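You operate a simulated robot arm through the tools that you are given. There is no shell and no other tool. Be economical: measure what you need, move in short steps, check, and stop when the job is done.

Carry out the task below with a simulated robot arm. There is one attempt and no reset: what you move stays moved.

Task
Tare on empty cylinder 54 and read the net fill of cylinder 55.
Fine: switch the check scale on first; stand 54 on the green mat; 55 stays on the scale plate.

The check looks at the end state, three seconds after you hand in, the way a careful person would. Anything else that was tipped, shoved, dropped, spilled or broken makes it a failure.

Robot
A 7-joint arm with a two-finger parallel gripper, fixed in place. Base frame: the origin is at the foot of the arm, x ahead of it, y to its left, z up; the work surface is at about z = 900. Readings come in mm, degrees, newtons and seconds.
With the tool pointing down near the work surface it reaches from about 240 to 680 mm from the base axis. Its first joint turns from -66.0 to 66.0 degrees. Payload 2.4 kg.
The tool frame sits at the grasp point between the pads (the TCP): z along the fingers, y along the line on which they close. The tips reach 30 mm beyond it. The gripper opens to 94 mm. The fingers are 28 mm wide and 10 mm thick; the gripper's body (50 by 96 mm) begins 55 mm behind the TCP.
Orientation is told as [roll, pitch, yaw] about the base's x, y, z axes, in that order, counted from this pose: with the fingers straight down and closing along the base's y, the tool's x points along the base's -x, its y along +y and its z along -z.

Tools
- The arm moves only by the tool apply_moves. Its argument "deltas" is a list that holds one entry, the list of rows, each a list of 7 numbers: the shift along the base's x, y, z in mm, then the turn, a rotation vector about the base's x, y, z in degrees, then the gripper command, from -1 (shut) to 1 (fully open), values between in proportion. In form: [[[tx, ty, tz, ax, ay, az, claw], ...]]. A call has 1 to 20 rows; each row is the pose to reach, as a shift and turn from the pose commanded when the call began. Rows are played at 5 a second. More than 50 mm and 8.6 degrees between two rows, or a gripper value outside its range, and nothing of the call is played. Where a pose cannot be reached the arm comes as near as it can. A force on the tool above 70 N (or 10 N above the force at the start of the call, whichever is more), or a blocked arm, ends the call early, and 0.2 s more pass. The fingers move at their own pace (about 153 mm/s each) and stop on an object; they squeeze with about 24 N. The grip force told is the motor's: it shows also when the fingers shut on nothing. Time passes only in rows, and 0.2 s behind the last, so rows that repeat a pose let the fingers close. The reply holds the time, the measured pose of the TCP, the force on the tool along the base axes, the opening and the grip force, in the units named above and with some noise.
- Cameras (640 x 400 px; columns grow to the right, rows downward): "scene" is fixed at [37.8, 483.7, 1426.9]; the picture's right is [-0.81, -0.59, 0.00], its down [-0.34, 0.47, -0.82] and it looks along [0.48, -0.66, -0.58] (base axes); focal length 214 px, centre (320, 200). "wrist" rides on the gripper at [-37, 0, -58] in the tool frame; the picture's right is [0.00, -1.00, 0.00], its down [0.97, 0.00, -0.24] and it looks along [0.24, 0.00, 0.97] (tool axes); focal length 218 px, centre (320, 200).
- capture(camera): a new picture of that camera. The clock stands still meanwhile.
- pixel_to_xyz(camera, pixels): for up to 12 pixels [column, row] of the newest picture of that camera ("zoom" is the newest enlarged one), the place [x, y, z] in the base frame of the surface seen there, good to about 2 mm, but the place of the scene camera against the robot may be out by one fixed shift of up to 25 mm in any direction. The clock stands still meanwhile.
- enlarge(camera, box): a new picture of the part [left, top, right, bottom] of that camera's present view, enlarged. The clock stands still meanwhile.
- hand_in(): hands the job in; it is judged then, once.

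Work in short steps. Measure before you move; look again where a grasp or a placing could have gone wrong, and mend it. You have 80 turns and 34 pictures in all, those below and enlarged ones among them. Open the gripper and draw the arm clear of the work before you hand the job in, unless the task says otherwise; then end with one line.

The tools are called after "Emit:" as name(argument=value, ...) on one line, values as JSON. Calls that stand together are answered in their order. apply_moves: Moves the arm, as the interface text tells. Its arguments: {"type":"object","properties":{"deltas":{"type":"array","items":{"type":"array","items":{"type":"array","items":{"type":"number"}}}}},"required":["deltas"]} The other tools are called the same way: capture (camera) takes a picture; pixel_to_xyz (camera, pixels) gives the place of the surface under pixels of a picture; enlarge (camera, box) takes an enlarged picture of a part of a camera's view; hand_in () hands the job in.

At the start:

```text
t: 0.0
eef_pos: [322.9, 43.9, 1316.5]
ee_rot: [0.1, 0.1, 0.0]
contact_force: [-0.3, 0.1, -0.5]
finger_gap: 94.1
finger_force: 0.1
```

scene: 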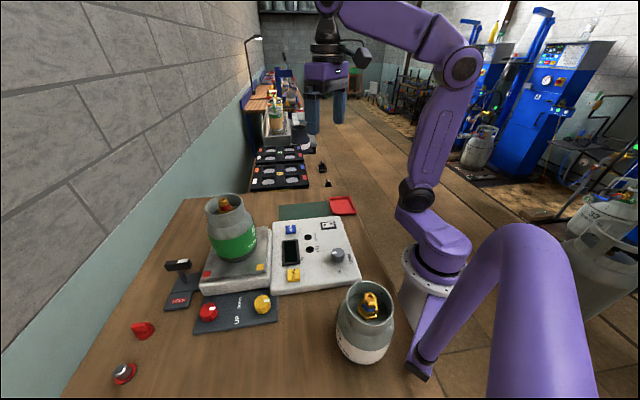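
wrist: 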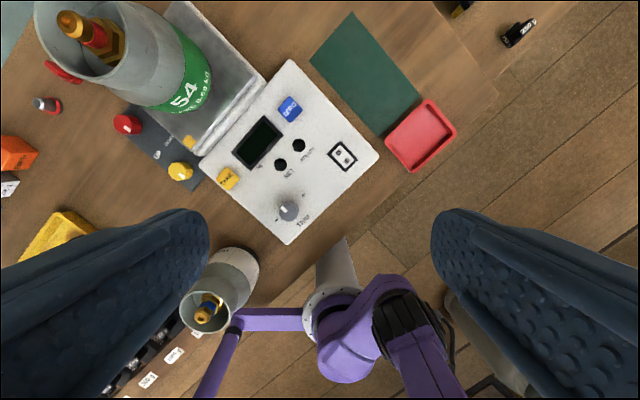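

The wrist picture shows the scale with cylinder 54 on its plate, a console with a blue and a yellow button, a rocker or socket and a knob. I'll enlarge these to read the labels.

Emit:
enlarge(camera="wrist", box=[190, 50, 390, 250])

Emit:
enlarge(camera="scene", box=[100, 180, 400, 390])

```text
2.00 times, centred on (290, 150) of wrist
```

zoom: 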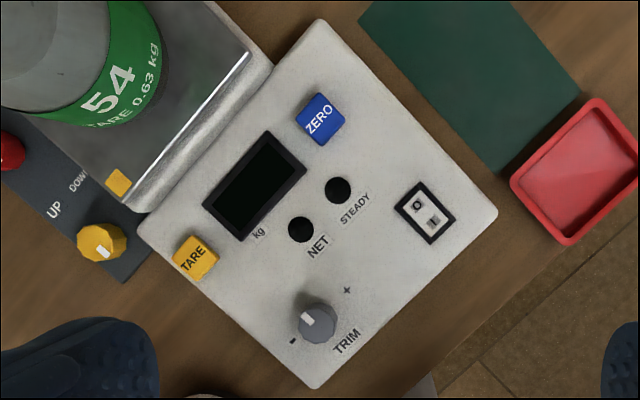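

```text
1.90 times, centred on (250, 285) of scene
```

zoom: 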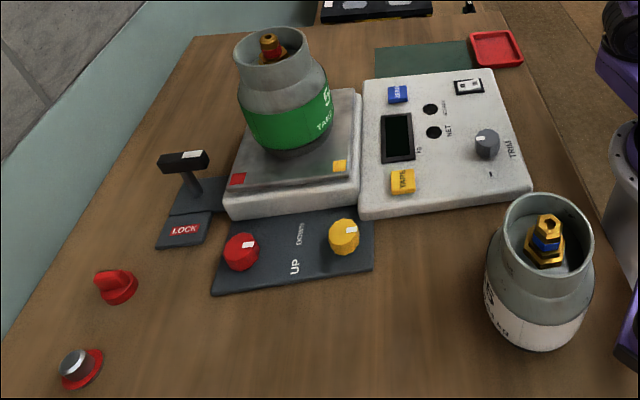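

The console has TARE, ZERO, TRIM and an O/I rocker. Beside the scale are a LOCK lever and UP/DOWN levelling knobs. I'll measure the main points from the wrist camera and enlarge the left side.

Emit:
enlarge(camera="wrist", box=[0, 0, 270, 340])

Emit:
pixel_to_xyz(camera="wrist", pixels=[[228, 179], [290, 107], [338, 151], [346, 161], [288, 210], [365, 70], [330, 60], [392, 130], [205, 315], [90, 35], [191, 143], [256, 140]])

Emit:
pixel_to_xyz(camera="scene", pixels=[[290, 275], [291, 230], [328, 225], [337, 255], [176, 264], [190, 288], [208, 311], [262, 303], [142, 329], [123, 372], [225, 202], [368, 303]])

```text
1.18 times, centred on (135, 170) of wrist
```

zoom: 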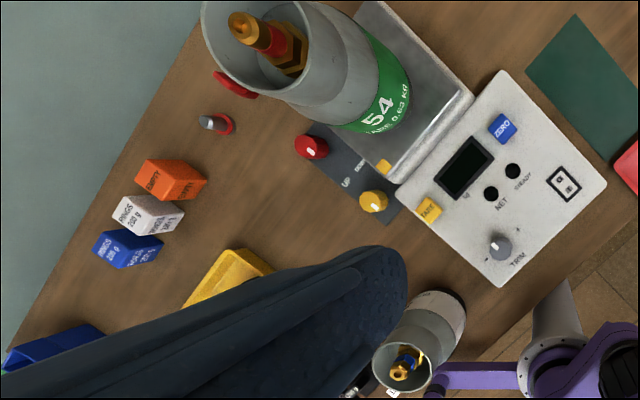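

```text
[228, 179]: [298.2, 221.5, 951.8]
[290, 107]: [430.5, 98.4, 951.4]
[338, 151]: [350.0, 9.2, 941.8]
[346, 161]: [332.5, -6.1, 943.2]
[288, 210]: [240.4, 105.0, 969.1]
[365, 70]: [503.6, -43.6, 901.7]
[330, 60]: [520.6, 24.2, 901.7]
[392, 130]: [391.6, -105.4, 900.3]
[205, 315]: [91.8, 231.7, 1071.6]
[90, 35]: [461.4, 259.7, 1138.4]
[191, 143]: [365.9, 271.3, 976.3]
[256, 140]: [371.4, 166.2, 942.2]
```

```text
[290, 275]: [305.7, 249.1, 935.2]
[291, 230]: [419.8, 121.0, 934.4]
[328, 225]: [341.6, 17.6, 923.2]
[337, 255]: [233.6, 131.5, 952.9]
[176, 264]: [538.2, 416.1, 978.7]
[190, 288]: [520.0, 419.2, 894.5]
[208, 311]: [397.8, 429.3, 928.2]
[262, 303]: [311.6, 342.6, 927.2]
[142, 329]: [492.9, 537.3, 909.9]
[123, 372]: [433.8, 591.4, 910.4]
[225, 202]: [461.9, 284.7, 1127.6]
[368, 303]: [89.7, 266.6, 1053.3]
```

The readings place the rocker's O at about (350, 9) and I at about (332, -6), with z about 942. The scene camera's offset is roughly (0, -26, +17). I'll come down for a closer look at the console.

Emit:
apply_moves(deltas=[[[5, -5, -45, 0, 0, 0, 1], [10, -10, -90, 0, 0, 0, 1], [15, -15, -135, 0, 0, 0, 1], [17, -20, -170, 0, 0, 0, 1], [17, -20, -170, 0, 0, 0, 1]]])

Emit:
capture(camera="wrist")

```text
t: 1.2
eef_pos: [341.9, 23.4, 1146.0]
ee_rot: [0.1, 0.0, 0.0]
contact_force: [-0.1, 0.3, -0.1]
finger_gap: 93.5
finger_force: 0.0
```

```text
28 pictures are left
```

wrist: 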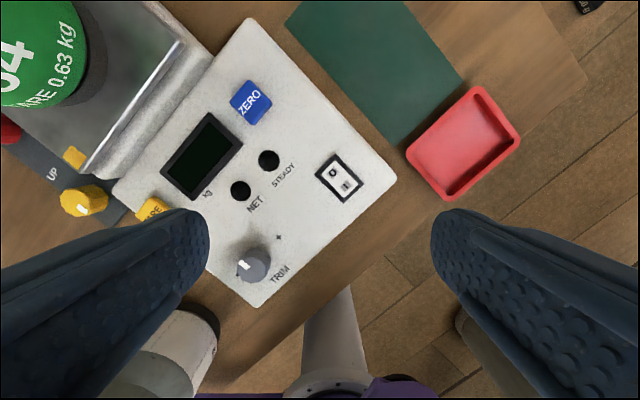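

Emit:
enlarge(camera="wrist", box=[300, 140, 380, 220])

Emit:
pixel_to_xyz(camera="wrist", pixels=[[334, 173], [346, 186], [330, 168], [351, 190], [338, 155], [316, 175], [364, 186], [343, 203], [150, 210], [252, 102], [390, 170], [440, 95]])

```text
5.00 times, centred on (340, 180) of wrist
```

zoom: 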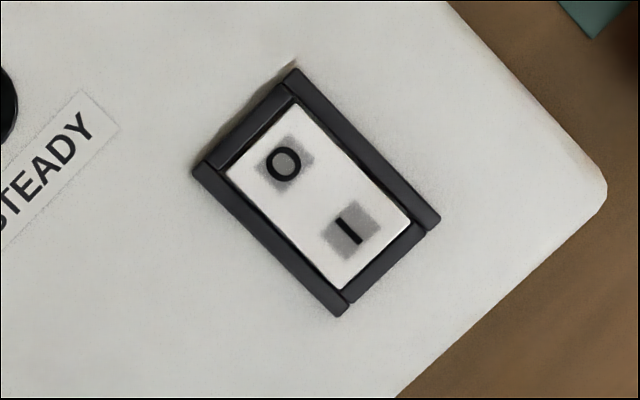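

```text
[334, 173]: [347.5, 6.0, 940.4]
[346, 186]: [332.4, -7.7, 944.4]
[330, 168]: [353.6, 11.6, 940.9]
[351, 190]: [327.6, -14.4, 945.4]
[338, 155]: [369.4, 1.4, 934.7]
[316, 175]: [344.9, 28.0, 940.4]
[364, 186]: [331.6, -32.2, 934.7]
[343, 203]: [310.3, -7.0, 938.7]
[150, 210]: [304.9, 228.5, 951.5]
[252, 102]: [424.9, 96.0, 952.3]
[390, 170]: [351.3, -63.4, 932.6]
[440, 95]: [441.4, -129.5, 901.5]
```

In the zoomed picture the rocker is at O, with its I end raised (z about 945) near (330, -12). It lies along the 45° diagonal. I'll close the fingers, yaw 45°, then tilt 15° so that the leading edge presses the I end.

Emit:
apply_moves(deltas=[[[0, -5, -10, 0, 0, 8, -1], [0, -10, -20, 0, 0, 16, -1], [-2, -15, -35, 0, 0, 24, -1], [-4, -20, -50, 0, 0, 32, -1], [-6, -25, -65, 0, 0, 40, -1], [-7, -30, -80, 0, 0, 45, -1], [-7, -30, -90, 0, 0, 45, -1]]])

Emit:
apply_moves(deltas=[[[0, 0, -10, 5.3, -5.3, 0, -1], [0, 0, -20, 10.6, -10.6, 0, -1], [0, 0, -30, 10.6, -10.6, 0, -1], [0, 0, -40, 10.6, -10.6, 0, -1], [0, 0, -40, 10.6, -10.6, 0, -1]]])

```text
t: 2.8
eef_pos: [333.7, -5.5, 1054.9]
ee_rot: [-0.1, -0.1, 45.0]
contact_force: [0.1, 0.3, 0.6]
finger_gap: 0.0
finger_force: 24.6
```

```text
t: 4.0
eef_pos: [333.8, -6.0, 1015.9]
ee_rot: [0.0, -15.0, 44.9]
contact_force: [0.0, 0.5, 0.6]
finger_gap: 0.1
finger_force: 23.8
```

The pose is as planned, 15° tilt and 45° yaw. I'll descend to just above contact (TCP z about 978) and press in small steps.

Emit:
apply_moves(deltas=[[[1, 0, -15, 0, 0, 0, -1], [1, 0, -30, 0, 0, 0, -1], [1, 0, -36, 0, 0, 0, -1], [1, 0, -39, 0, 0, 0, -1], [1, 0, -42, 0, 0, 0, -1], [1, 0, -44, 0, 0, 0, -1]]])

Emit:
capture(camera="wrist")

```text
t: 5.4
eef_pos: [333.7, -6.2, 973.5]
ee_rot: [-0.1, -15.2, 45.0]
contact_force: [-12.1, -6.2, 49.0]
finger_gap: 0.0
finger_force: 23.9
```

```text
26 pictures are left
```

wrist: 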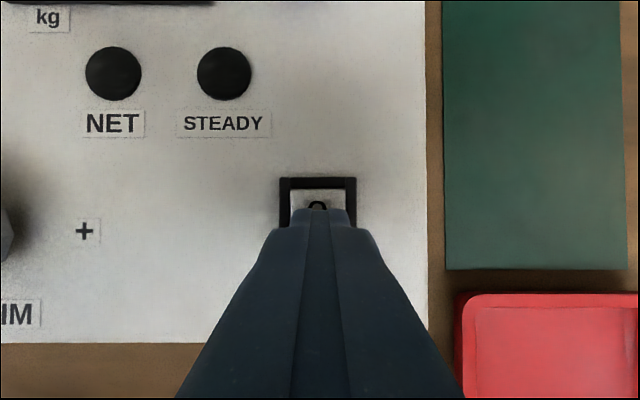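

Force on the tool reached 49 N with the edge at z about 941. I'll rise and look at whether the rocker flipped.

Emit:
apply_moves(deltas=[[[0, 0, 20, 0, 0, 0, -1], [0, 0, 50, 0, 0, 0, -1], [-40, -40, 80, 0, 0, 0, -1], [-40, -40, 80, 0, 0, 0, -1]]])

Emit:
capture(camera="wrist")

```text
refused: row 3 steps farther than a row can; nothing moved
```

```text
25 pictures are left
```

wrist: 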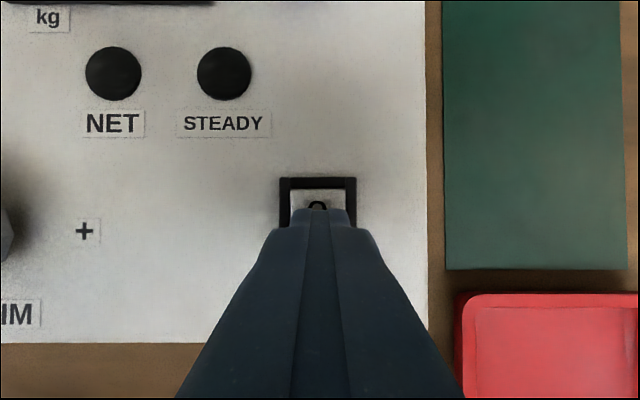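

The third row stepped too far and was refused, so I'll rise straight up in smaller rows and measure the rocker.

Emit:
apply_moves(deltas=[[[0, 0, 30, 0, 0, 0, -1], [-10, -10, 60, 0, 0, 0, -1], [-30, -30, 90, 0, 0, 0, -1], [-40, -40, 120, 0, 0, 0, -1], [-40, -40, 120, 0, 0, 0, -1]]])

Emit:
capture(camera="wrist")

```text
t: 6.6
eef_pos: [294.2, -44.3, 1090.5]
ee_rot: [0.1, -15.0, 44.8]
contact_force: [0.1, 0.7, 0.6]
finger_gap: 0.0
finger_force: 23.4
```

```text
24 pictures are left
```

wrist: 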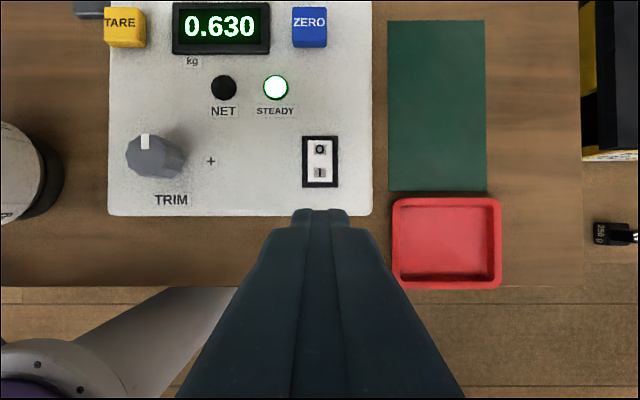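

The scale is on, reading 0.630 with STEADY lit, which matches cylinder 54's tare mark. Next I'll measure the TARE button.

Emit:
pixel_to_xyz(camera="wrist", pixels=[[108, 20], [138, 20], [122, 28], [122, 15], [122, 42], [310, 25], [392, 25], [483, 25], [390, 187], [483, 187]])

```text
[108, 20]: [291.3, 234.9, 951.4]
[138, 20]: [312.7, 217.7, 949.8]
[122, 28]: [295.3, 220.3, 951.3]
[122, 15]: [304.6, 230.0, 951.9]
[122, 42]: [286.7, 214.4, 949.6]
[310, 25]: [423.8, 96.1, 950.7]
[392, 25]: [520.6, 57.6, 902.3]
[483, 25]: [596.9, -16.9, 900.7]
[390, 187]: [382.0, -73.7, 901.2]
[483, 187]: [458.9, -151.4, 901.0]
```

TARE is centred at about (301, 226) with its top at z 951. I'll untilt and move above it at TCP z about 1010.

Emit:
apply_moves(deltas=[[[0, 40, 0, -5.3, 5.3, 0, -1], [2, 80, 0, -10.6, 10.6, 0, -1], [3, 120, 0, -10.6, 10.6, 0, -1], [4, 160, 0, -10.6, 10.6, 0, -1], [5, 200, 0, -10.6, 10.6, 0, -1], [6, 240, -10, -10.6, 10.6, 0, -1], [7, 270, -40, -10.6, 10.6, 0, -1], [7, 270, -80, -10.6, 10.6, 0, -1], [7, 270, -80, -10.6, 10.6, 0, -1]]])

Emit:
capture(camera="wrist")

```text
t: 8.6
eef_pos: [302.1, 225.0, 1008.6]
ee_rot: [0.0, 0.0, 45.1]
contact_force: [-0.4, 0.5, 0.3]
finger_gap: 0.0
finger_force: 24.1
```

```text
23 pictures are left
```

wrist: 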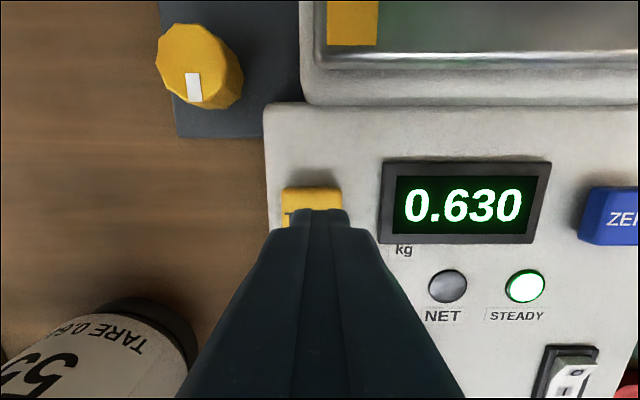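

The fingers are over the TARE button and the display is steady at 0.630. I'll press gently and release.

Emit:
apply_moves(deltas=[[[0, 0, -15, 0, 0, 0, -1], [0, 0, -25, 0, 0, 0, -1], [0, 0, -28, 0, 0, 0, -1], [0, 0, -30, 0, 0, 0, -1], [0, 0, -32, 0, 0, 0, -1], [0, 0, -33, 0, 0, 0, -1]]])

Emit:
capture(camera="wrist")

```text
t: 10.0
eef_pos: [302.8, 225.0, 979.5]
ee_rot: [0.0, 0.0, 45.0]
contact_force: [0.3, -1.0, 2.1]
finger_gap: 0.1
finger_force: 24.2
```

```text
22 pictures are left
```

wrist: 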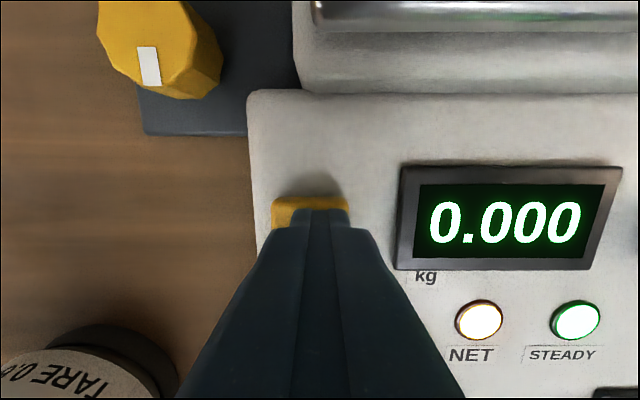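

The display reads 0.000 with NET and STEADY lit, so the tare has taken. I'll rise and move over cylinder 54 to measure its top.

Emit:
apply_moves(deltas=[[[0, 0, 45, 0, 0, 0, -1], [0, 0, 90, 0, 0, 0, -1], [0, 0, 138, 0, 0, 0, 0], [0, 0, 186, 0, 0, 0, 1], [0, 0, 234, 0, 0, 0, 1], [0, 0, 280, 0, 0, 0, 1], [35, 10, 305, 0, 0, 0, 1], [70, 20, 325, 0, 0, 0, 1], [110, 30, 325, 0, 0, 0, 1], [145, 35, 325, 0, 0, 0, 1], [145, 35, 325, 0, 0, 0, 1]]])

Emit:
capture(camera="wrist")

```text
t: 12.4
eef_pos: [446.4, 258.7, 1305.5]
ee_rot: [0.0, 0.2, 45.0]
contact_force: [0.7, -0.5, 0.3]
finger_gap: 94.2
finger_force: 0.2
```

```text
21 pictures are left
```

wrist: 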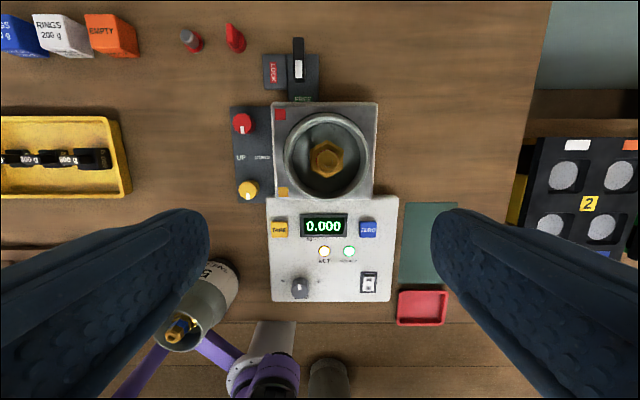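

The LOCK lever stands at FREE, which is fine. I'll measure 54's rim around (327, 155) and 55's rim around (190, 315).

Emit:
enlarge(camera="wrist", box=[260, 90, 400, 210])

Emit:
pixel_to_xyz(camera="wrist", pixels=[[287, 155], [367, 155], [327, 115], [327, 195], [299, 127], [355, 127], [299, 183], [355, 183], [327, 160], [312, 155]])

```text
3.33 times, centred on (330, 150) of wrist
```

zoom: 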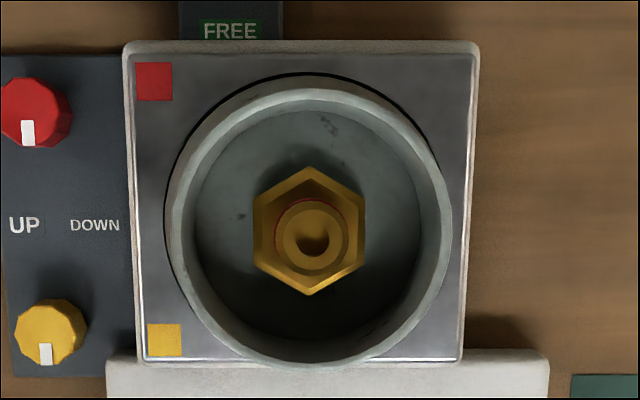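

```text
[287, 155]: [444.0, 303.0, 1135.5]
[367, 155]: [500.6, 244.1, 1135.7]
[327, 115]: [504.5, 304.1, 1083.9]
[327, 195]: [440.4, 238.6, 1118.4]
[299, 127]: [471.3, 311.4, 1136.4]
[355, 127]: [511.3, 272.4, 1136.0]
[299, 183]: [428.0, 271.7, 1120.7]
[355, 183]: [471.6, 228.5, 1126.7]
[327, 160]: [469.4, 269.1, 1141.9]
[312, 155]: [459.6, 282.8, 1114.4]
```

The rim top is at z about 1136, centred near (470, 271), and roughly 86 mm across outside, so the gripper can take the collar from outside. I'll refine the centre and the wall from the zoom.

Emit:
pixel_to_xyz(camera="zoom", pixels=[[184, 215], [444, 215], [313, 99], [308, 358], [221, 125], [410, 125], [172, 225], [176, 215], [448, 225], [310, 93], [225, 325], [400, 325]])

Emit:
pixel_to_xyz(camera="scene", pixels=[[227, 216], [228, 222], [230, 228], [231, 234], [232, 240], [234, 248], [235, 254], [236, 260], [365, 345], [365, 330], [365, 318], [366, 356]])

```text
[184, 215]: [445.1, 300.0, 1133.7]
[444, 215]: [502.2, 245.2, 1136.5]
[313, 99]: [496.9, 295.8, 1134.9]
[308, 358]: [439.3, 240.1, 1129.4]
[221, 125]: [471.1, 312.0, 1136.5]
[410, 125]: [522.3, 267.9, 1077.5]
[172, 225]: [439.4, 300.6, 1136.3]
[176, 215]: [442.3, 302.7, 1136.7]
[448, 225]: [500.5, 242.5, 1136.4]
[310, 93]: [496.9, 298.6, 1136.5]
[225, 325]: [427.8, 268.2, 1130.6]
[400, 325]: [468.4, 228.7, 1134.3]
```

```text
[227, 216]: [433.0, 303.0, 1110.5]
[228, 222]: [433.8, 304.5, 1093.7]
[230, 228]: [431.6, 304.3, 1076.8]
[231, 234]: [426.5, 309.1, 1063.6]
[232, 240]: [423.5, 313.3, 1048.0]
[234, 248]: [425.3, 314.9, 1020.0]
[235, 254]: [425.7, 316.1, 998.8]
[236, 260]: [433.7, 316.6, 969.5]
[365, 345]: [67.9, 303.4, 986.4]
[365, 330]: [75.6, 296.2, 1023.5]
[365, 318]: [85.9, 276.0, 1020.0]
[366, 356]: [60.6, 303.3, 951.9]
```

The collar centre is (470, 271), about 86 mm outside diameter, straight from z 1136 to about 1090. I'll align above it with the tips 15 mm over the rim and check the clearances.

Emit:
apply_moves(deltas=[[[12, 6, -30, 0, 0, 0, 1], [23.6, 12.3, -60, 0, 0, 0, 1], [23.6, 12.3, -95, 0, 0, 0, 1], [23.6, 12.3, -125, 0, 0, 0, 1], [23.6, 12.3, -125, 0, 0, 0, 1]]])

Emit:
capture(camera="wrist")

```text
t: 13.6
eef_pos: [470.1, 270.2, 1180.1]
ee_rot: [0.0, 0.0, 45.0]
contact_force: [-0.1, -0.6, -0.7]
finger_gap: 94.1
finger_force: 0.0
```

```text
19 pictures are left
```

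wrist: 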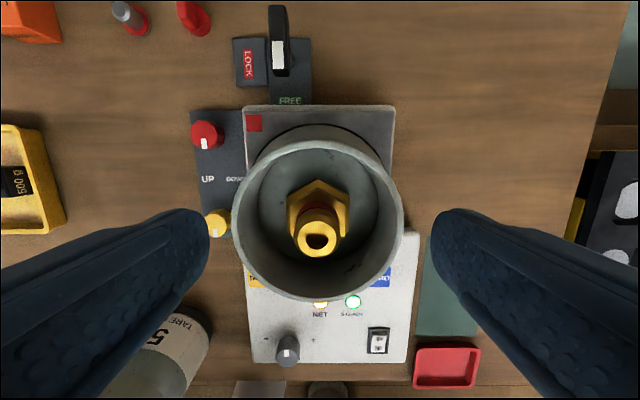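

The collar spans columns 233–404 and the fingers 209–432, so it is centred. I'll descend to TCP z about 1122 watching the force, then close.

Emit:
apply_moves(deltas=[[[0, 0, -15, 0, 0, 0, 1], [0, 0, -25, 0, 0, 0, 1], [0, 0, -35, 0, 0, 0, 1], [0, 0, -45, 0, 0, 0, 1], [0, 0, -54, 0, 0, 0, 1], [0, 0, -58, 0, 0, 0, 1], [0, 0, -58, 0, 0, 0, 1]]])

```text
t: 15.2
eef_pos: [469.4, 272.9, 1123.6]
ee_rot: [-0.1, -0.5, 45.0]
contact_force: [-3.0, -4.1, 42.0]
finger_gap: 94.1
finger_force: 0.1
```

There is 42 N upward at tip z about 1094, so the tips have probably reached the shoulder. I'll back up a few mm until it's free.

Emit:
apply_moves(deltas=[[[0, 0, 4, 0, 0, 0, 1], [0, 0, 8, 0, 0, 0, 1], [0, 0, 8, 0, 0, 0, 1]]])

Emit:
capture(camera="wrist")

```text
t: 16.0
eef_pos: [468.3, 272.0, 1129.2]
ee_rot: [0.0, 0.2, 45.1]
contact_force: [0.1, -0.3, 0.8]
finger_gap: 93.7
finger_force: 0.0
```

```text
18 pictures are left
```

wrist: 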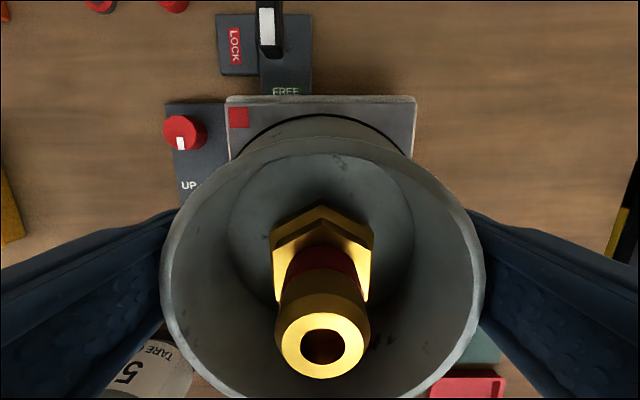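

The collar sits between the fingers and the force is near zero. I'll close and lift 15 mm to check the grip.

Emit:
apply_moves(deltas=[[[0, 0, 0, 0, 0, 0, 0.7], [0, 0, 0, 0, 0, 0, 0.4], [0, 0, 0, 0, 0, 0, 0], [0, 0, 0, 0, 0, 0, -1], [0, 0, 0, 0, 0, 0, -1]]])

Emit:
apply_moves(deltas=[[[0, 0, 4, 0, 0, 0, -1], [0, 0, 10, 0, 0, 0, -1], [0, 0, 20, 0, 0, 0, -1], [0, 0, 20, 0, 0, 0, -1]]])

Emit:
capture(camera="scene")

```text
t: 17.2
eef_pos: [470.1, 272.2, 1127.4]
ee_rot: [-0.1, -0.1, 45.0]
contact_force: [-0.7, 0.2, 0.4]
finger_gap: 87.7
finger_force: 23.9
```

```text
t: 18.2
eef_pos: [469.7, 273.0, 1148.6]
ee_rot: [0.0, 0.0, 44.9]
contact_force: [0.5, 0.5, -6.8]
finger_gap: 87.5
finger_force: 24.5
```

```text
17 pictures are left
```

scene: 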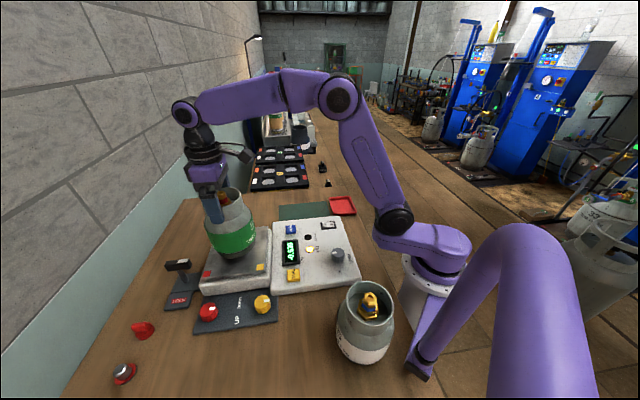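

The load is 6.8 N and 54 is clear of the plate. I'll measure the plate height and the mat while lifting further.

Emit:
pixel_to_xyz(camera="scene", pixels=[[207, 274], [259, 268], [240, 275], [268, 235], [220, 276], [282, 205], [328, 207], [280, 216], [343, 206]])

Emit:
apply_moves(deltas=[[[0, 0, 25, 0, 0, 0, -1], [0, 0, 50, 0, 0, 0, -1], [0, 0, 60, 0, 0, 0, -1], [0, 0, 60, 0, 0, 0, -1]]])

Emit:
capture(camera="wrist")

```text
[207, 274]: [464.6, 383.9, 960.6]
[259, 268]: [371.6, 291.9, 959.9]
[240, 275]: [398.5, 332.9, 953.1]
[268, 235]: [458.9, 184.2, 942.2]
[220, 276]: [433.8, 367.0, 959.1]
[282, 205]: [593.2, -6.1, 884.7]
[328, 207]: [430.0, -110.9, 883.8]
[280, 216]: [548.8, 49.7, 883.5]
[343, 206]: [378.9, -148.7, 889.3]
```

```text
t: 19.2
eef_pos: [470.5, 271.2, 1208.4]
ee_rot: [0.0, 0.0, 45.0]
contact_force: [-0.2, 0.1, -6.4]
finger_gap: 87.7
finger_force: 24.4
```

```text
16 pictures are left
```

wrist: 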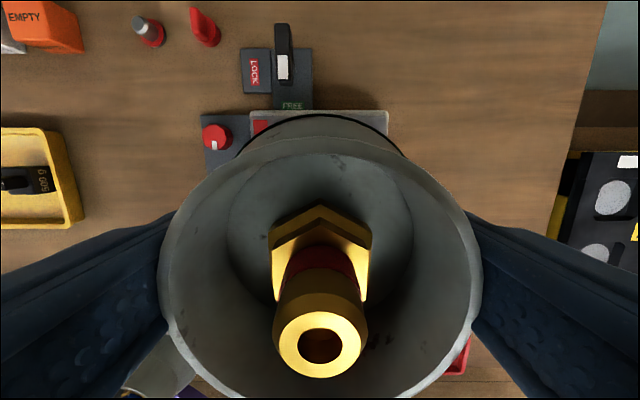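

The plate is at z about 977, so 54's bottom is about 150.5 mm below the TCP. The mat centre is (491, -45), and I'll carry 54 there high, at bottom z about 1058.

Emit:
apply_moves(deltas=[[[2, -25, 0, 0, 0, 0, -1], [4, -60, 0, 0, 0, 0, -1], [7, -100, 0, 0, 0, 0, -1], [10, -140, 0, 0, 0, 0, -1], [13, -180, 0, 0, 0, 0, -1], [16, -220, 0, 0, 0, 0, -1], [18, -260, 0, 0, 0, 0, -1], [20, -295, 0, 0, 0, 0, -1], [20.5, -316, 0, 0, 0, 0, -1], [20.5, -316, -30, 0, 0, 0, -1], [20.5, -316, -70, 0, 0, 0, -1], [20.5, -316, -110, 0, 0, 0, -1], [20.5, -316, -135, 0, 0, 0, -1], [20.5, -316, -135, 0, 0, 0, -1]]])

Emit:
capture(camera="wrist")

Emit:
enlarge(camera="scene", box=[220, 130, 400, 280])

```text
t: 22.2
eef_pos: [487.8, -46.4, 1072.4]
ee_rot: [0.0, 0.0, 45.0]
contact_force: [-0.2, -0.3, -6.0]
finger_gap: 87.6
finger_force: 24.3
```

```text
15 pictures are left
```

wrist: 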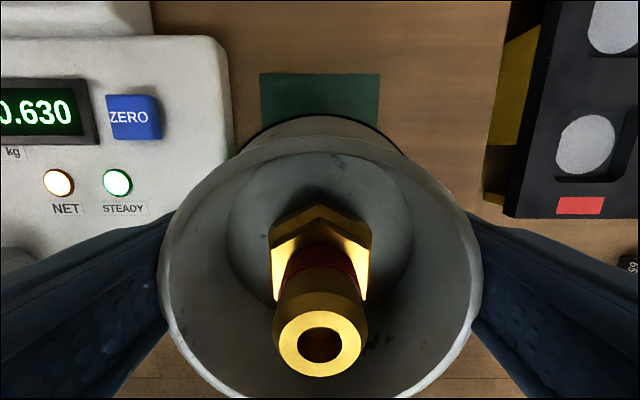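

```text
2.67 times, centred on (310, 205) of scene
```

zoom: 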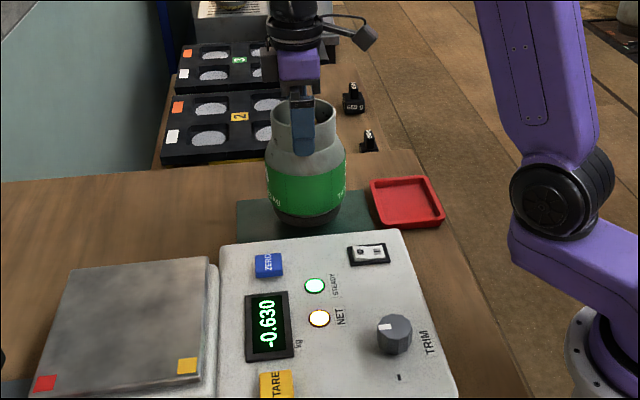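

The display shows -0.630 and 54 is centred over the mat (columns 262–380). I'll lower it gently to the surface.

Emit:
apply_moves(deltas=[[[2, 0, -8, 0, 0, 0, -1], [2, 0, -14, 0, 0, 0, -1], [2, 0, -17, 0, 0, 0, -1], [2, 0, -19, 0, 0, 0, -1], [2, 0, -20, 0, 0, 0, -1]]])

```text
t: 23.4
eef_pos: [492.9, -44.0, 1053.7]
ee_rot: [-0.1, -0.1, 45.0]
contact_force: [-0.1, -0.9, -5.9]
finger_gap: 87.7
finger_force: 24.0
```

Still carrying 5.9 N at z 1053.7, so I'll go down further in 1 mm steps.

Emit:
apply_moves(deltas=[[[0, 0, -1, 0, 0, 0, -1], [0, 0, -2, 0, 0, 0, -1], [0, 0, -2, 0, 0, 0, -1]]])

```text
t: 24.2
eef_pos: [492.2, -43.7, 1051.5]
ee_rot: [0.0, 0.0, 45.0]
contact_force: [-7.7, 0.1, 14.0]
finger_gap: 87.4
finger_force: 23.4
```

Contact is made at 14 N. I'll ease up 0.7 mm, open, and rise straight up.

Emit:
apply_moves(deltas=[[[0, 0, 0.7, 0, 0, 0, -1], [0, 0, 0.7, 0, 0, 0, 0.9], [0, 0, 0.7, 0, 0, 0, 1], [0, 0, 1, 0, 0, 0, 1], [0, 0, 1, 0, 0, 0, 1]]])

Emit:
apply_moves(deltas=[[[0, 0, 10, 0, 0, 0, 1], [0, 0, 25, 0, 0, 0, 1], [0, 0, 50, 0, 0, 0, 1], [0, 0, 90, 0, 0, 0, 1], [0, 0, 130, 0, 0, 0, 1], [0, 0, 170, 0, 0, 0, 1], [0, 0, 170, 0, 0, 0, 1]]])

Emit:
capture(camera="wrist")

```text
t: 25.4
eef_pos: [493.1, -44.5, 1052.7]
ee_rot: [0.0, -0.1, 45.0]
contact_force: [-0.1, 0.4, 0.9]
finger_gap: 94.1
finger_force: 0.1
```

```text
t: 27.0
eef_pos: [492.3, -44.7, 1221.9]
ee_rot: [0.0, 0.0, 45.0]
contact_force: [-0.1, -0.1, 1.1]
finger_gap: 94.0
finger_force: 0.0
```

```text
13 pictures are left
```

wrist: 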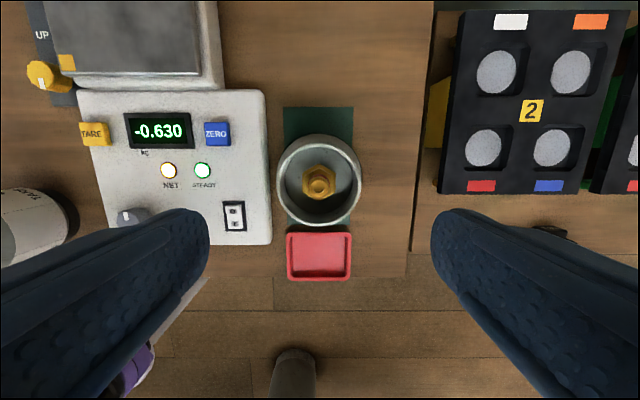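

54 stands on the mat at (320, 180) in the picture. Now I'll move toward cylinder 55 to measure its collar from above.

Emit:
apply_moves(deltas=[[[-32, 27, 5, 0, 0, 0, 1], [-64, 53, 10, 0, 0, 0, 1], [-96, 80, 15, 0, 0, 0, 1], [-128, 106, 20, 0, 0, 0, 1], [-160, 133, 20, 0, 0, 0, 1], [-192, 159, 20, 0, 0, 0, 1], [-224, 186, 20, 0, 0, 0, 1], [-256, 212, 20, 0, 0, 0, 1], [-288, 239, 20, 0, 0, 0, 1], [-320, 265, 20, 0, 0, 0, 1], [-340, 275, 20, 0, 0, 0, 1], [-340, 275, 20, 0, 0, 0, 1]]])

Emit:
capture(camera="wrist")

```text
t: 29.6
eef_pos: [153.7, 230.9, 1243.2]
ee_rot: [0.0, 0.0, 45.0]
contact_force: [0.1, -0.7, 0.1]
finger_gap: 94.2
finger_force: 0.1
```

```text
12 pictures are left
```

wrist: 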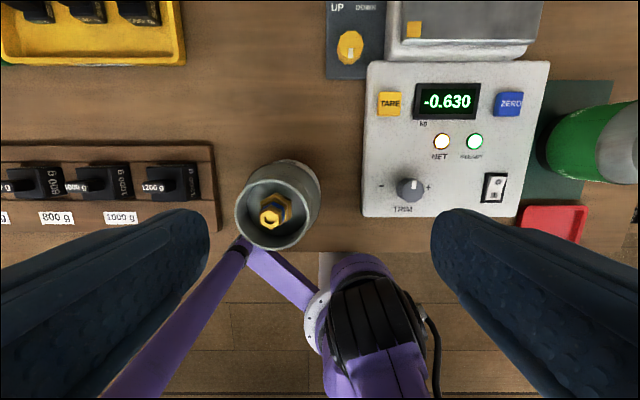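

55's rim is around (277, 207), and a purple beam runs close beside it at (245, 245). I'll measure both.

Emit:
enlarge(camera="wrist", box=[200, 140, 360, 270])

Emit:
pixel_to_xyz(camera="wrist", pixels=[[239, 205], [305, 215], [277, 182], [275, 247], [250, 187], [300, 193], [250, 237], [240, 250], [252, 243], [200, 320], [290, 285], [262, 248]])

```text
3.08 times, centred on (280, 205) of wrist
```

zoom: 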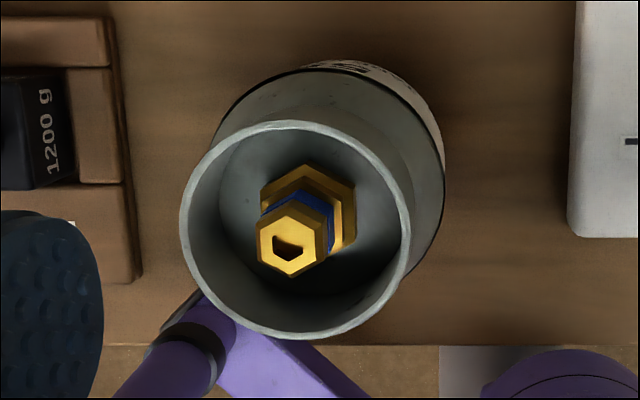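

```text
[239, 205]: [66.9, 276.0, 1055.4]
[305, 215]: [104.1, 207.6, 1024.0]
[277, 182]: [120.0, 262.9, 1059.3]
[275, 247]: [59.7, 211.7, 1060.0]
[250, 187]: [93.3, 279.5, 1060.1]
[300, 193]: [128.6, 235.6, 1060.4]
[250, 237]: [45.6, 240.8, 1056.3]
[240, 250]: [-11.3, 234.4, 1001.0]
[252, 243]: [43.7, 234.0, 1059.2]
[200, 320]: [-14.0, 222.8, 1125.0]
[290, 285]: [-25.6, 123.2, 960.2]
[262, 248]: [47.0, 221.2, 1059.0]
```

55's rim is at z 1060, centred near (87, 239), outside diameter about 85, right at the joint-1 limit (70°). I'll query more of the purple beam before approaching.

Emit:
pixel_to_xyz(camera="wrist", pixels=[[225, 275], [215, 315], [185, 330], [150, 390], [190, 390], [120, 396], [232, 262], [250, 262], [270, 262], [310, 305], [340, 260], [390, 310]])

Emit:
pixel_to_xyz(camera="scene", pixels=[[415, 365], [440, 345], [470, 290], [490, 250], [530, 235], [560, 300], [540, 380], [500, 300], [345, 290], [368, 283], [390, 300], [350, 350]])

```text
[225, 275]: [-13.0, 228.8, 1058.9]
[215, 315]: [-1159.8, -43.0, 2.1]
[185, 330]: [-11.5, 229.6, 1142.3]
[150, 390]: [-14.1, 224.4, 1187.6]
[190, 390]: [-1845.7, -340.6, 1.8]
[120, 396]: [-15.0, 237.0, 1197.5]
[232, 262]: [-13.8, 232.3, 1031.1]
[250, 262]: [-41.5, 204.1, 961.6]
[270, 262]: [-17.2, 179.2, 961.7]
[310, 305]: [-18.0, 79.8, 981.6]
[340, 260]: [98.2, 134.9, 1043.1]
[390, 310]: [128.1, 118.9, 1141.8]
```

```text
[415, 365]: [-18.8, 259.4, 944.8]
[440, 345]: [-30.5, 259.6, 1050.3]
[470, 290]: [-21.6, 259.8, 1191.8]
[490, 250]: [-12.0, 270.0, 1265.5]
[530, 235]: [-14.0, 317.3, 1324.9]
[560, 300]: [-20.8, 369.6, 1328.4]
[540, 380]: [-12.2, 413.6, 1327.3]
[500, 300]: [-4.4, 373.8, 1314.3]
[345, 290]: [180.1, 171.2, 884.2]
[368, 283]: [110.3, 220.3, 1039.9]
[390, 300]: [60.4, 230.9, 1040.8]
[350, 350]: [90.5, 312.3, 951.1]
```

The purple beam is the scene camera's mast, standing at x of about -12 or less, so the hand stays clear at x above 30. I'll move above 55 and see whether the arm can reach it.

Emit:
apply_moves(deltas=[[[-20, 3, -20, 0, 0, 0, 1], [-40, 6, -40, 0, 0, 0, 1], [-55, 8, -55, 0, 0, 0, 1], [-66, 8.5, -70, 0, 0, 0, 1], [-66, 8.5, -70, 0, 0, 0, 1], [-66, 8.5, -70, 0, 0, 0, 1]]])

Emit:
capture(camera="wrist")

```text
t: 31.0
eef_pos: [85.4, 238.8, 1172.1]
ee_rot: [0.0, 0.0, 45.0]
contact_force: [0.0, 0.2, -0.3]
finger_gap: 93.9
finger_force: 0.1
```

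```text
10 pictures are left
```

wrist: 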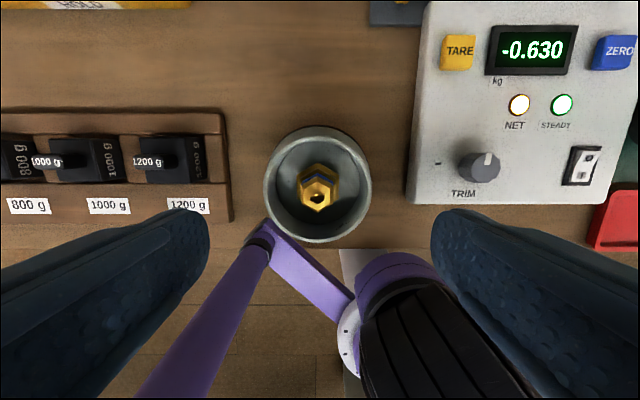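

The pose is reached exactly. I'll refine 55's rim centre from this straight-down view.

Emit:
pixel_to_xyz(camera="wrist", pixels=[[267, 188], [368, 188], [319, 137], [318, 239], [281, 152], [355, 152], [281, 224], [355, 224]])

```text
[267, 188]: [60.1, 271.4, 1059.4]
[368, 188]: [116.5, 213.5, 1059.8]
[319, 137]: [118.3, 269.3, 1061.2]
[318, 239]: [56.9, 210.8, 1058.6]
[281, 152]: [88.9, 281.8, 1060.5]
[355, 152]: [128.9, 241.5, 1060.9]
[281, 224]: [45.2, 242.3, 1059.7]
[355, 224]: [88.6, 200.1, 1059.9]
```

The centre is (88, 241). I'll shift by (+2, +2.7) and go down to tips just over the rim, then to the grip height at TCP z about 1053.

Emit:
apply_moves(deltas=[[[2, 2.7, -25, 0, 0, 0, 1], [2, 2.7, -50, 0, 0, 0, 1], [2, 2.7, -70, 0, 0, 0, 1], [2, 2.7, -80, 0, 0, 0, 1], [2, 2.7, -90, 0, 0, 0, 1], [2, 2.7, -100, 0, 0, 0, 1], [2, 2.7, -110, 0, 0, 0, 1], [2, 2.7, -118, 0, 0, 0, 1], [2, 2.7, -118, 0, 0, 0, 1]]])

```text
t: 33.0
eef_pos: [89.3, 241.7, 1054.2]
ee_rot: [0.0, 0.1, 45.0]
contact_force: [-0.6, 0.9, -0.4]
finger_gap: 94.1
finger_force: 0.1
out of reach, approached as far as the arm can: row 5
```

No contact force and the pose is reached (89, 242, 1054). I'll close on the collar and lift slightly to check the weight.

Emit:
apply_moves(deltas=[[[0, 0, 0, 0, 0, 0, 0.7], [0, 0, 0, 0, 0, 0, 0.4], [0, 0, 0, 0, 0, 0, 0], [0, 0, 0, 0, 0, 0, -1], [0, 0, 0, 0, 0, 0, -1]]])

Emit:
apply_moves(deltas=[[[0, 0, 4, 0, 0, 0, -1], [0, 0, 10, 0, 0, 0, -1], [0, 0, 20, 0, 0, 0, -1], [0, 0, 20, 0, 0, 0, -1]]])

Emit:
capture(camera="scene")

```text
t: 34.2
eef_pos: [87.1, 241.2, 1054.7]
ee_rot: [0.1, 0.0, 45.0]
contact_force: [-2.3, 2.7, -0.7]
finger_gap: 87.6
finger_force: 24.4
```

```text
t: 35.2
eef_pos: [87.8, 241.3, 1075.6]
ee_rot: [0.1, -0.1, 45.0]
contact_force: [-0.8, 0.0, -10.3]
finger_gap: 87.8
finger_force: 24.2
```

```text
9 pictures are left
```

scene: 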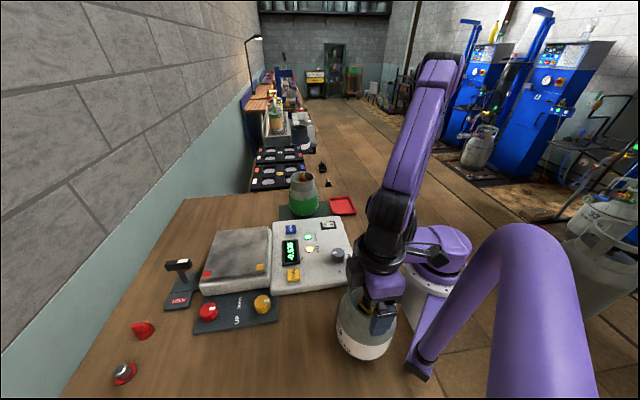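

55 weighs about 10.3 N and is held level. I'll lift straight up to TCP z about 1235.

Emit:
apply_moves(deltas=[[[0, 0, 25, 0, 0, 0, -1], [0, 0, 60, 0, 0, 0, -1], [5, 0, 95, 0, 0, 0, -1], [10, 0, 125, 0, 0, 0, -1], [20, 0, 150, 0, 0, 0, -1], [30, 0, 160, 0, 0, 0, -1], [30, 0, 160, 0, 0, 0, -1]]])

```text
t: 36.8
eef_pos: [118.5, 242.6, 1234.1]
ee_rot: [0.0, 0.0, 45.0]
contact_force: [-0.1, 0.4, -11.5]
finger_gap: 87.6
finger_force: 24.1
```

The load is steady at about 11 N. I'll carry it to above the plate at (470, 271), then stop about 20 mm above it.

Emit:
apply_moves(deltas=[[[25, 2, 0, 0, 0, 0, -1], [60, 5, 0, 0, 0, 0, -1], [98, 8, 0, 0, 0, 0, -1], [136, 11, 0, 0, 0, 0, -1], [174, 14, 0, 0, 0, 0, -1], [212, 17, 0, 0, 0, 0, -1], [250, 20, 0, 0, 0, 0, -1], [288, 23, 0, 0, 0, 0, -1], [322, 26, 0, 0, 0, 0, -1], [345, 29, 0, 0, 0, 0, -1], [352, 29.5, 0, 0, 0, 0, -1], [352, 29.5, -30, 0, 0, 0, -1], [352, 29.5, -60, 0, 0, 0, -1], [352, 29.5, -83, 0, 0, 0, -1], [352, 29.5, -83, 0, 0, 0, -1]]])

Emit:
capture(camera="wrist")

Emit:
enlarge(camera="scene", box=[150, 150, 360, 320])

```text
t: 40.0
eef_pos: [470.7, 272.3, 1149.0]
ee_rot: [-0.1, 0.0, 45.0]
contact_force: [-1.0, -0.1, -11.2]
finger_gap: 87.7
finger_force: 23.8
```

```text
8 pictures are left
```

wrist: 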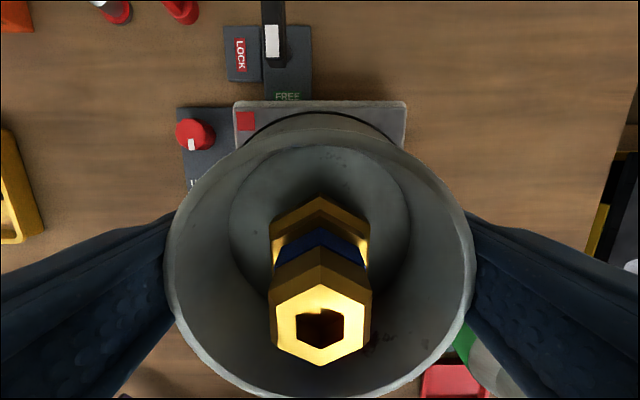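

```text
2.35 times, centred on (255, 235) of scene
```

zoom: 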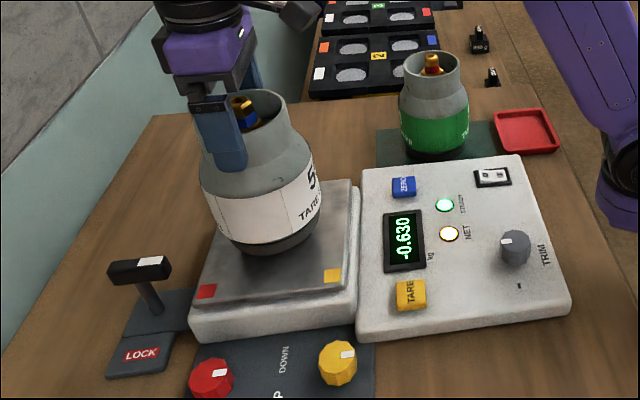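

55 is centred above the plate. I'll lower it towards contact, expected near TCP z 1130.

Emit:
apply_moves(deltas=[[[0, 0, -8, 0, 0, 0, -1], [0, 0, -14, 0, 0, 0, -1], [0, 0, -16, 0, 0, 0, -1], [0, 0, -18, 0, 0, 0, -1], [0, 0, -18, 0, 0, 0, -1]]])

```text
t: 41.2
eef_pos: [470.0, 270.9, 1133.2]
ee_rot: [0.1, 0.0, 45.0]
contact_force: [0.0, 0.3, -10.6]
finger_gap: 87.5
finger_force: 23.8
```

Still fully carried, so I'll lower in 1 mm steps.

Emit:
apply_moves(deltas=[[[0, 0, -1, 0, 0, 0, -1], [0, 0, -2, 0, 0, 0, -1], [0, 0, -2, 0, 0, 0, -1]]])

```text
t: 42.0
eef_pos: [468.9, 271.3, 1131.6]
ee_rot: [0.1, 0.0, 44.9]
contact_force: [-0.2, -0.1, -11.0]
finger_gap: 87.7
finger_force: 24.1
```

Emit:
apply_moves(deltas=[[[0, 0, -1, 0, 0, 0, -1], [0, 0, -2, 0, 0, 0, -1], [0, 0, -2, 0, 0, 0, -1]]])

```text
t: 42.8
eef_pos: [469.5, 272.1, 1131.6]
ee_rot: [0.0, -0.1, 45.0]
contact_force: [-2.6, -0.1, 8.0]
finger_gap: 87.8
finger_force: 24.5
```

The force turned to +8 N, so the cylinder is down. I'll ease up 0.5 mm, open, and rise straight up.

Emit:
apply_moves(deltas=[[[0, 0, 0.5, 0, 0, 0, -1], [0, 0, 0.5, 0, 0, 0, 0.9], [0, 0, 0.5, 0, 0, 0, 1], [0, 0, 0.5, 0, 0, 0, 1], [0, 0, 0.5, 0, 0, 0, 1]]])

Emit:
apply_moves(deltas=[[[0, 0, 10, 0, 0, 0, 1], [0, 0, 25, 0, 0, 0, 1], [0, 0, 50, 0, 0, 0, 1], [0, 0, 90, 0, 0, 0, 1], [0, 0, 130, 0, 0, 0, 1], [-30, -30, 150, 0, 0, 0, 1], [-60, -60, 160, 0, 0, 0, 1], [-90, -90, 160, 0, 0, 0, 1], [-90, -90, 160, 0, 0, 0, 1], [-90, -90, 160, 0, 0, 0, 1]]])

Emit:
capture(camera="wrist")

Emit:
capture(camera="scene")

```text
t: 44.0
eef_pos: [469.0, 271.4, 1129.4]
ee_rot: [0.0, 0.1, 44.9]
contact_force: [0.2, 0.0, 1.0]
finger_gap: 93.9
finger_force: 0.2
```

```text
t: 46.2
eef_pos: [378.9, 182.2, 1289.5]
ee_rot: [0.0, 0.0, 45.0]
contact_force: [1.2, -0.1, -0.2]
finger_gap: 94.2
finger_force: 0.1
```

```text
6 pictures are left
```

wrist: 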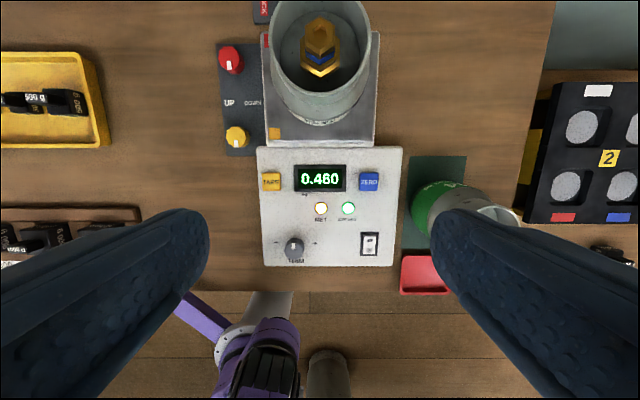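

```text
5 pictures are left
```

scene: 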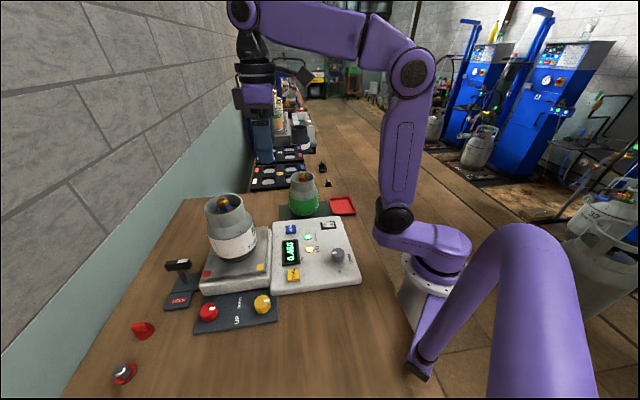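

The readout shows a net weight with NET and STEADY lit, and both cylinders are upright. I'll enlarge the display to read it exactly.

Emit:
enlarge(camera="wrist", box=[250, 140, 410, 240])

```text
4.00 times, centred on (330, 190) of wrist
```

zoom: 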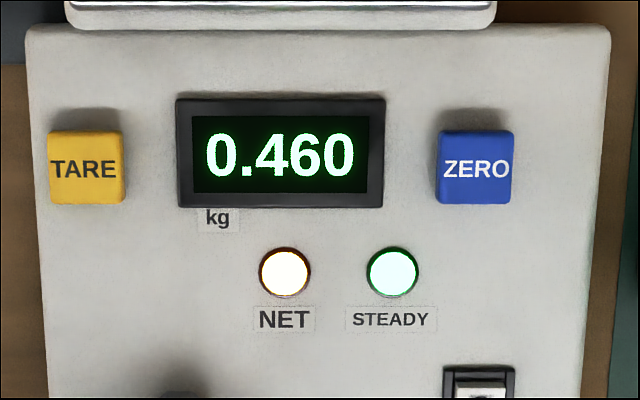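

The display reads 0.460 kg net and steady, and the arm is clear with the gripper open. I'll hand in.

Emit:
hand_in()

```text
The job is handed in.
```

Cylinder 55's net fill reads 0.460 kg, with NET and STEADY lit, after switching the scale on first and taring on 54 (0.630 kg); 54 is on the green mat and 55 is on the scale plate.
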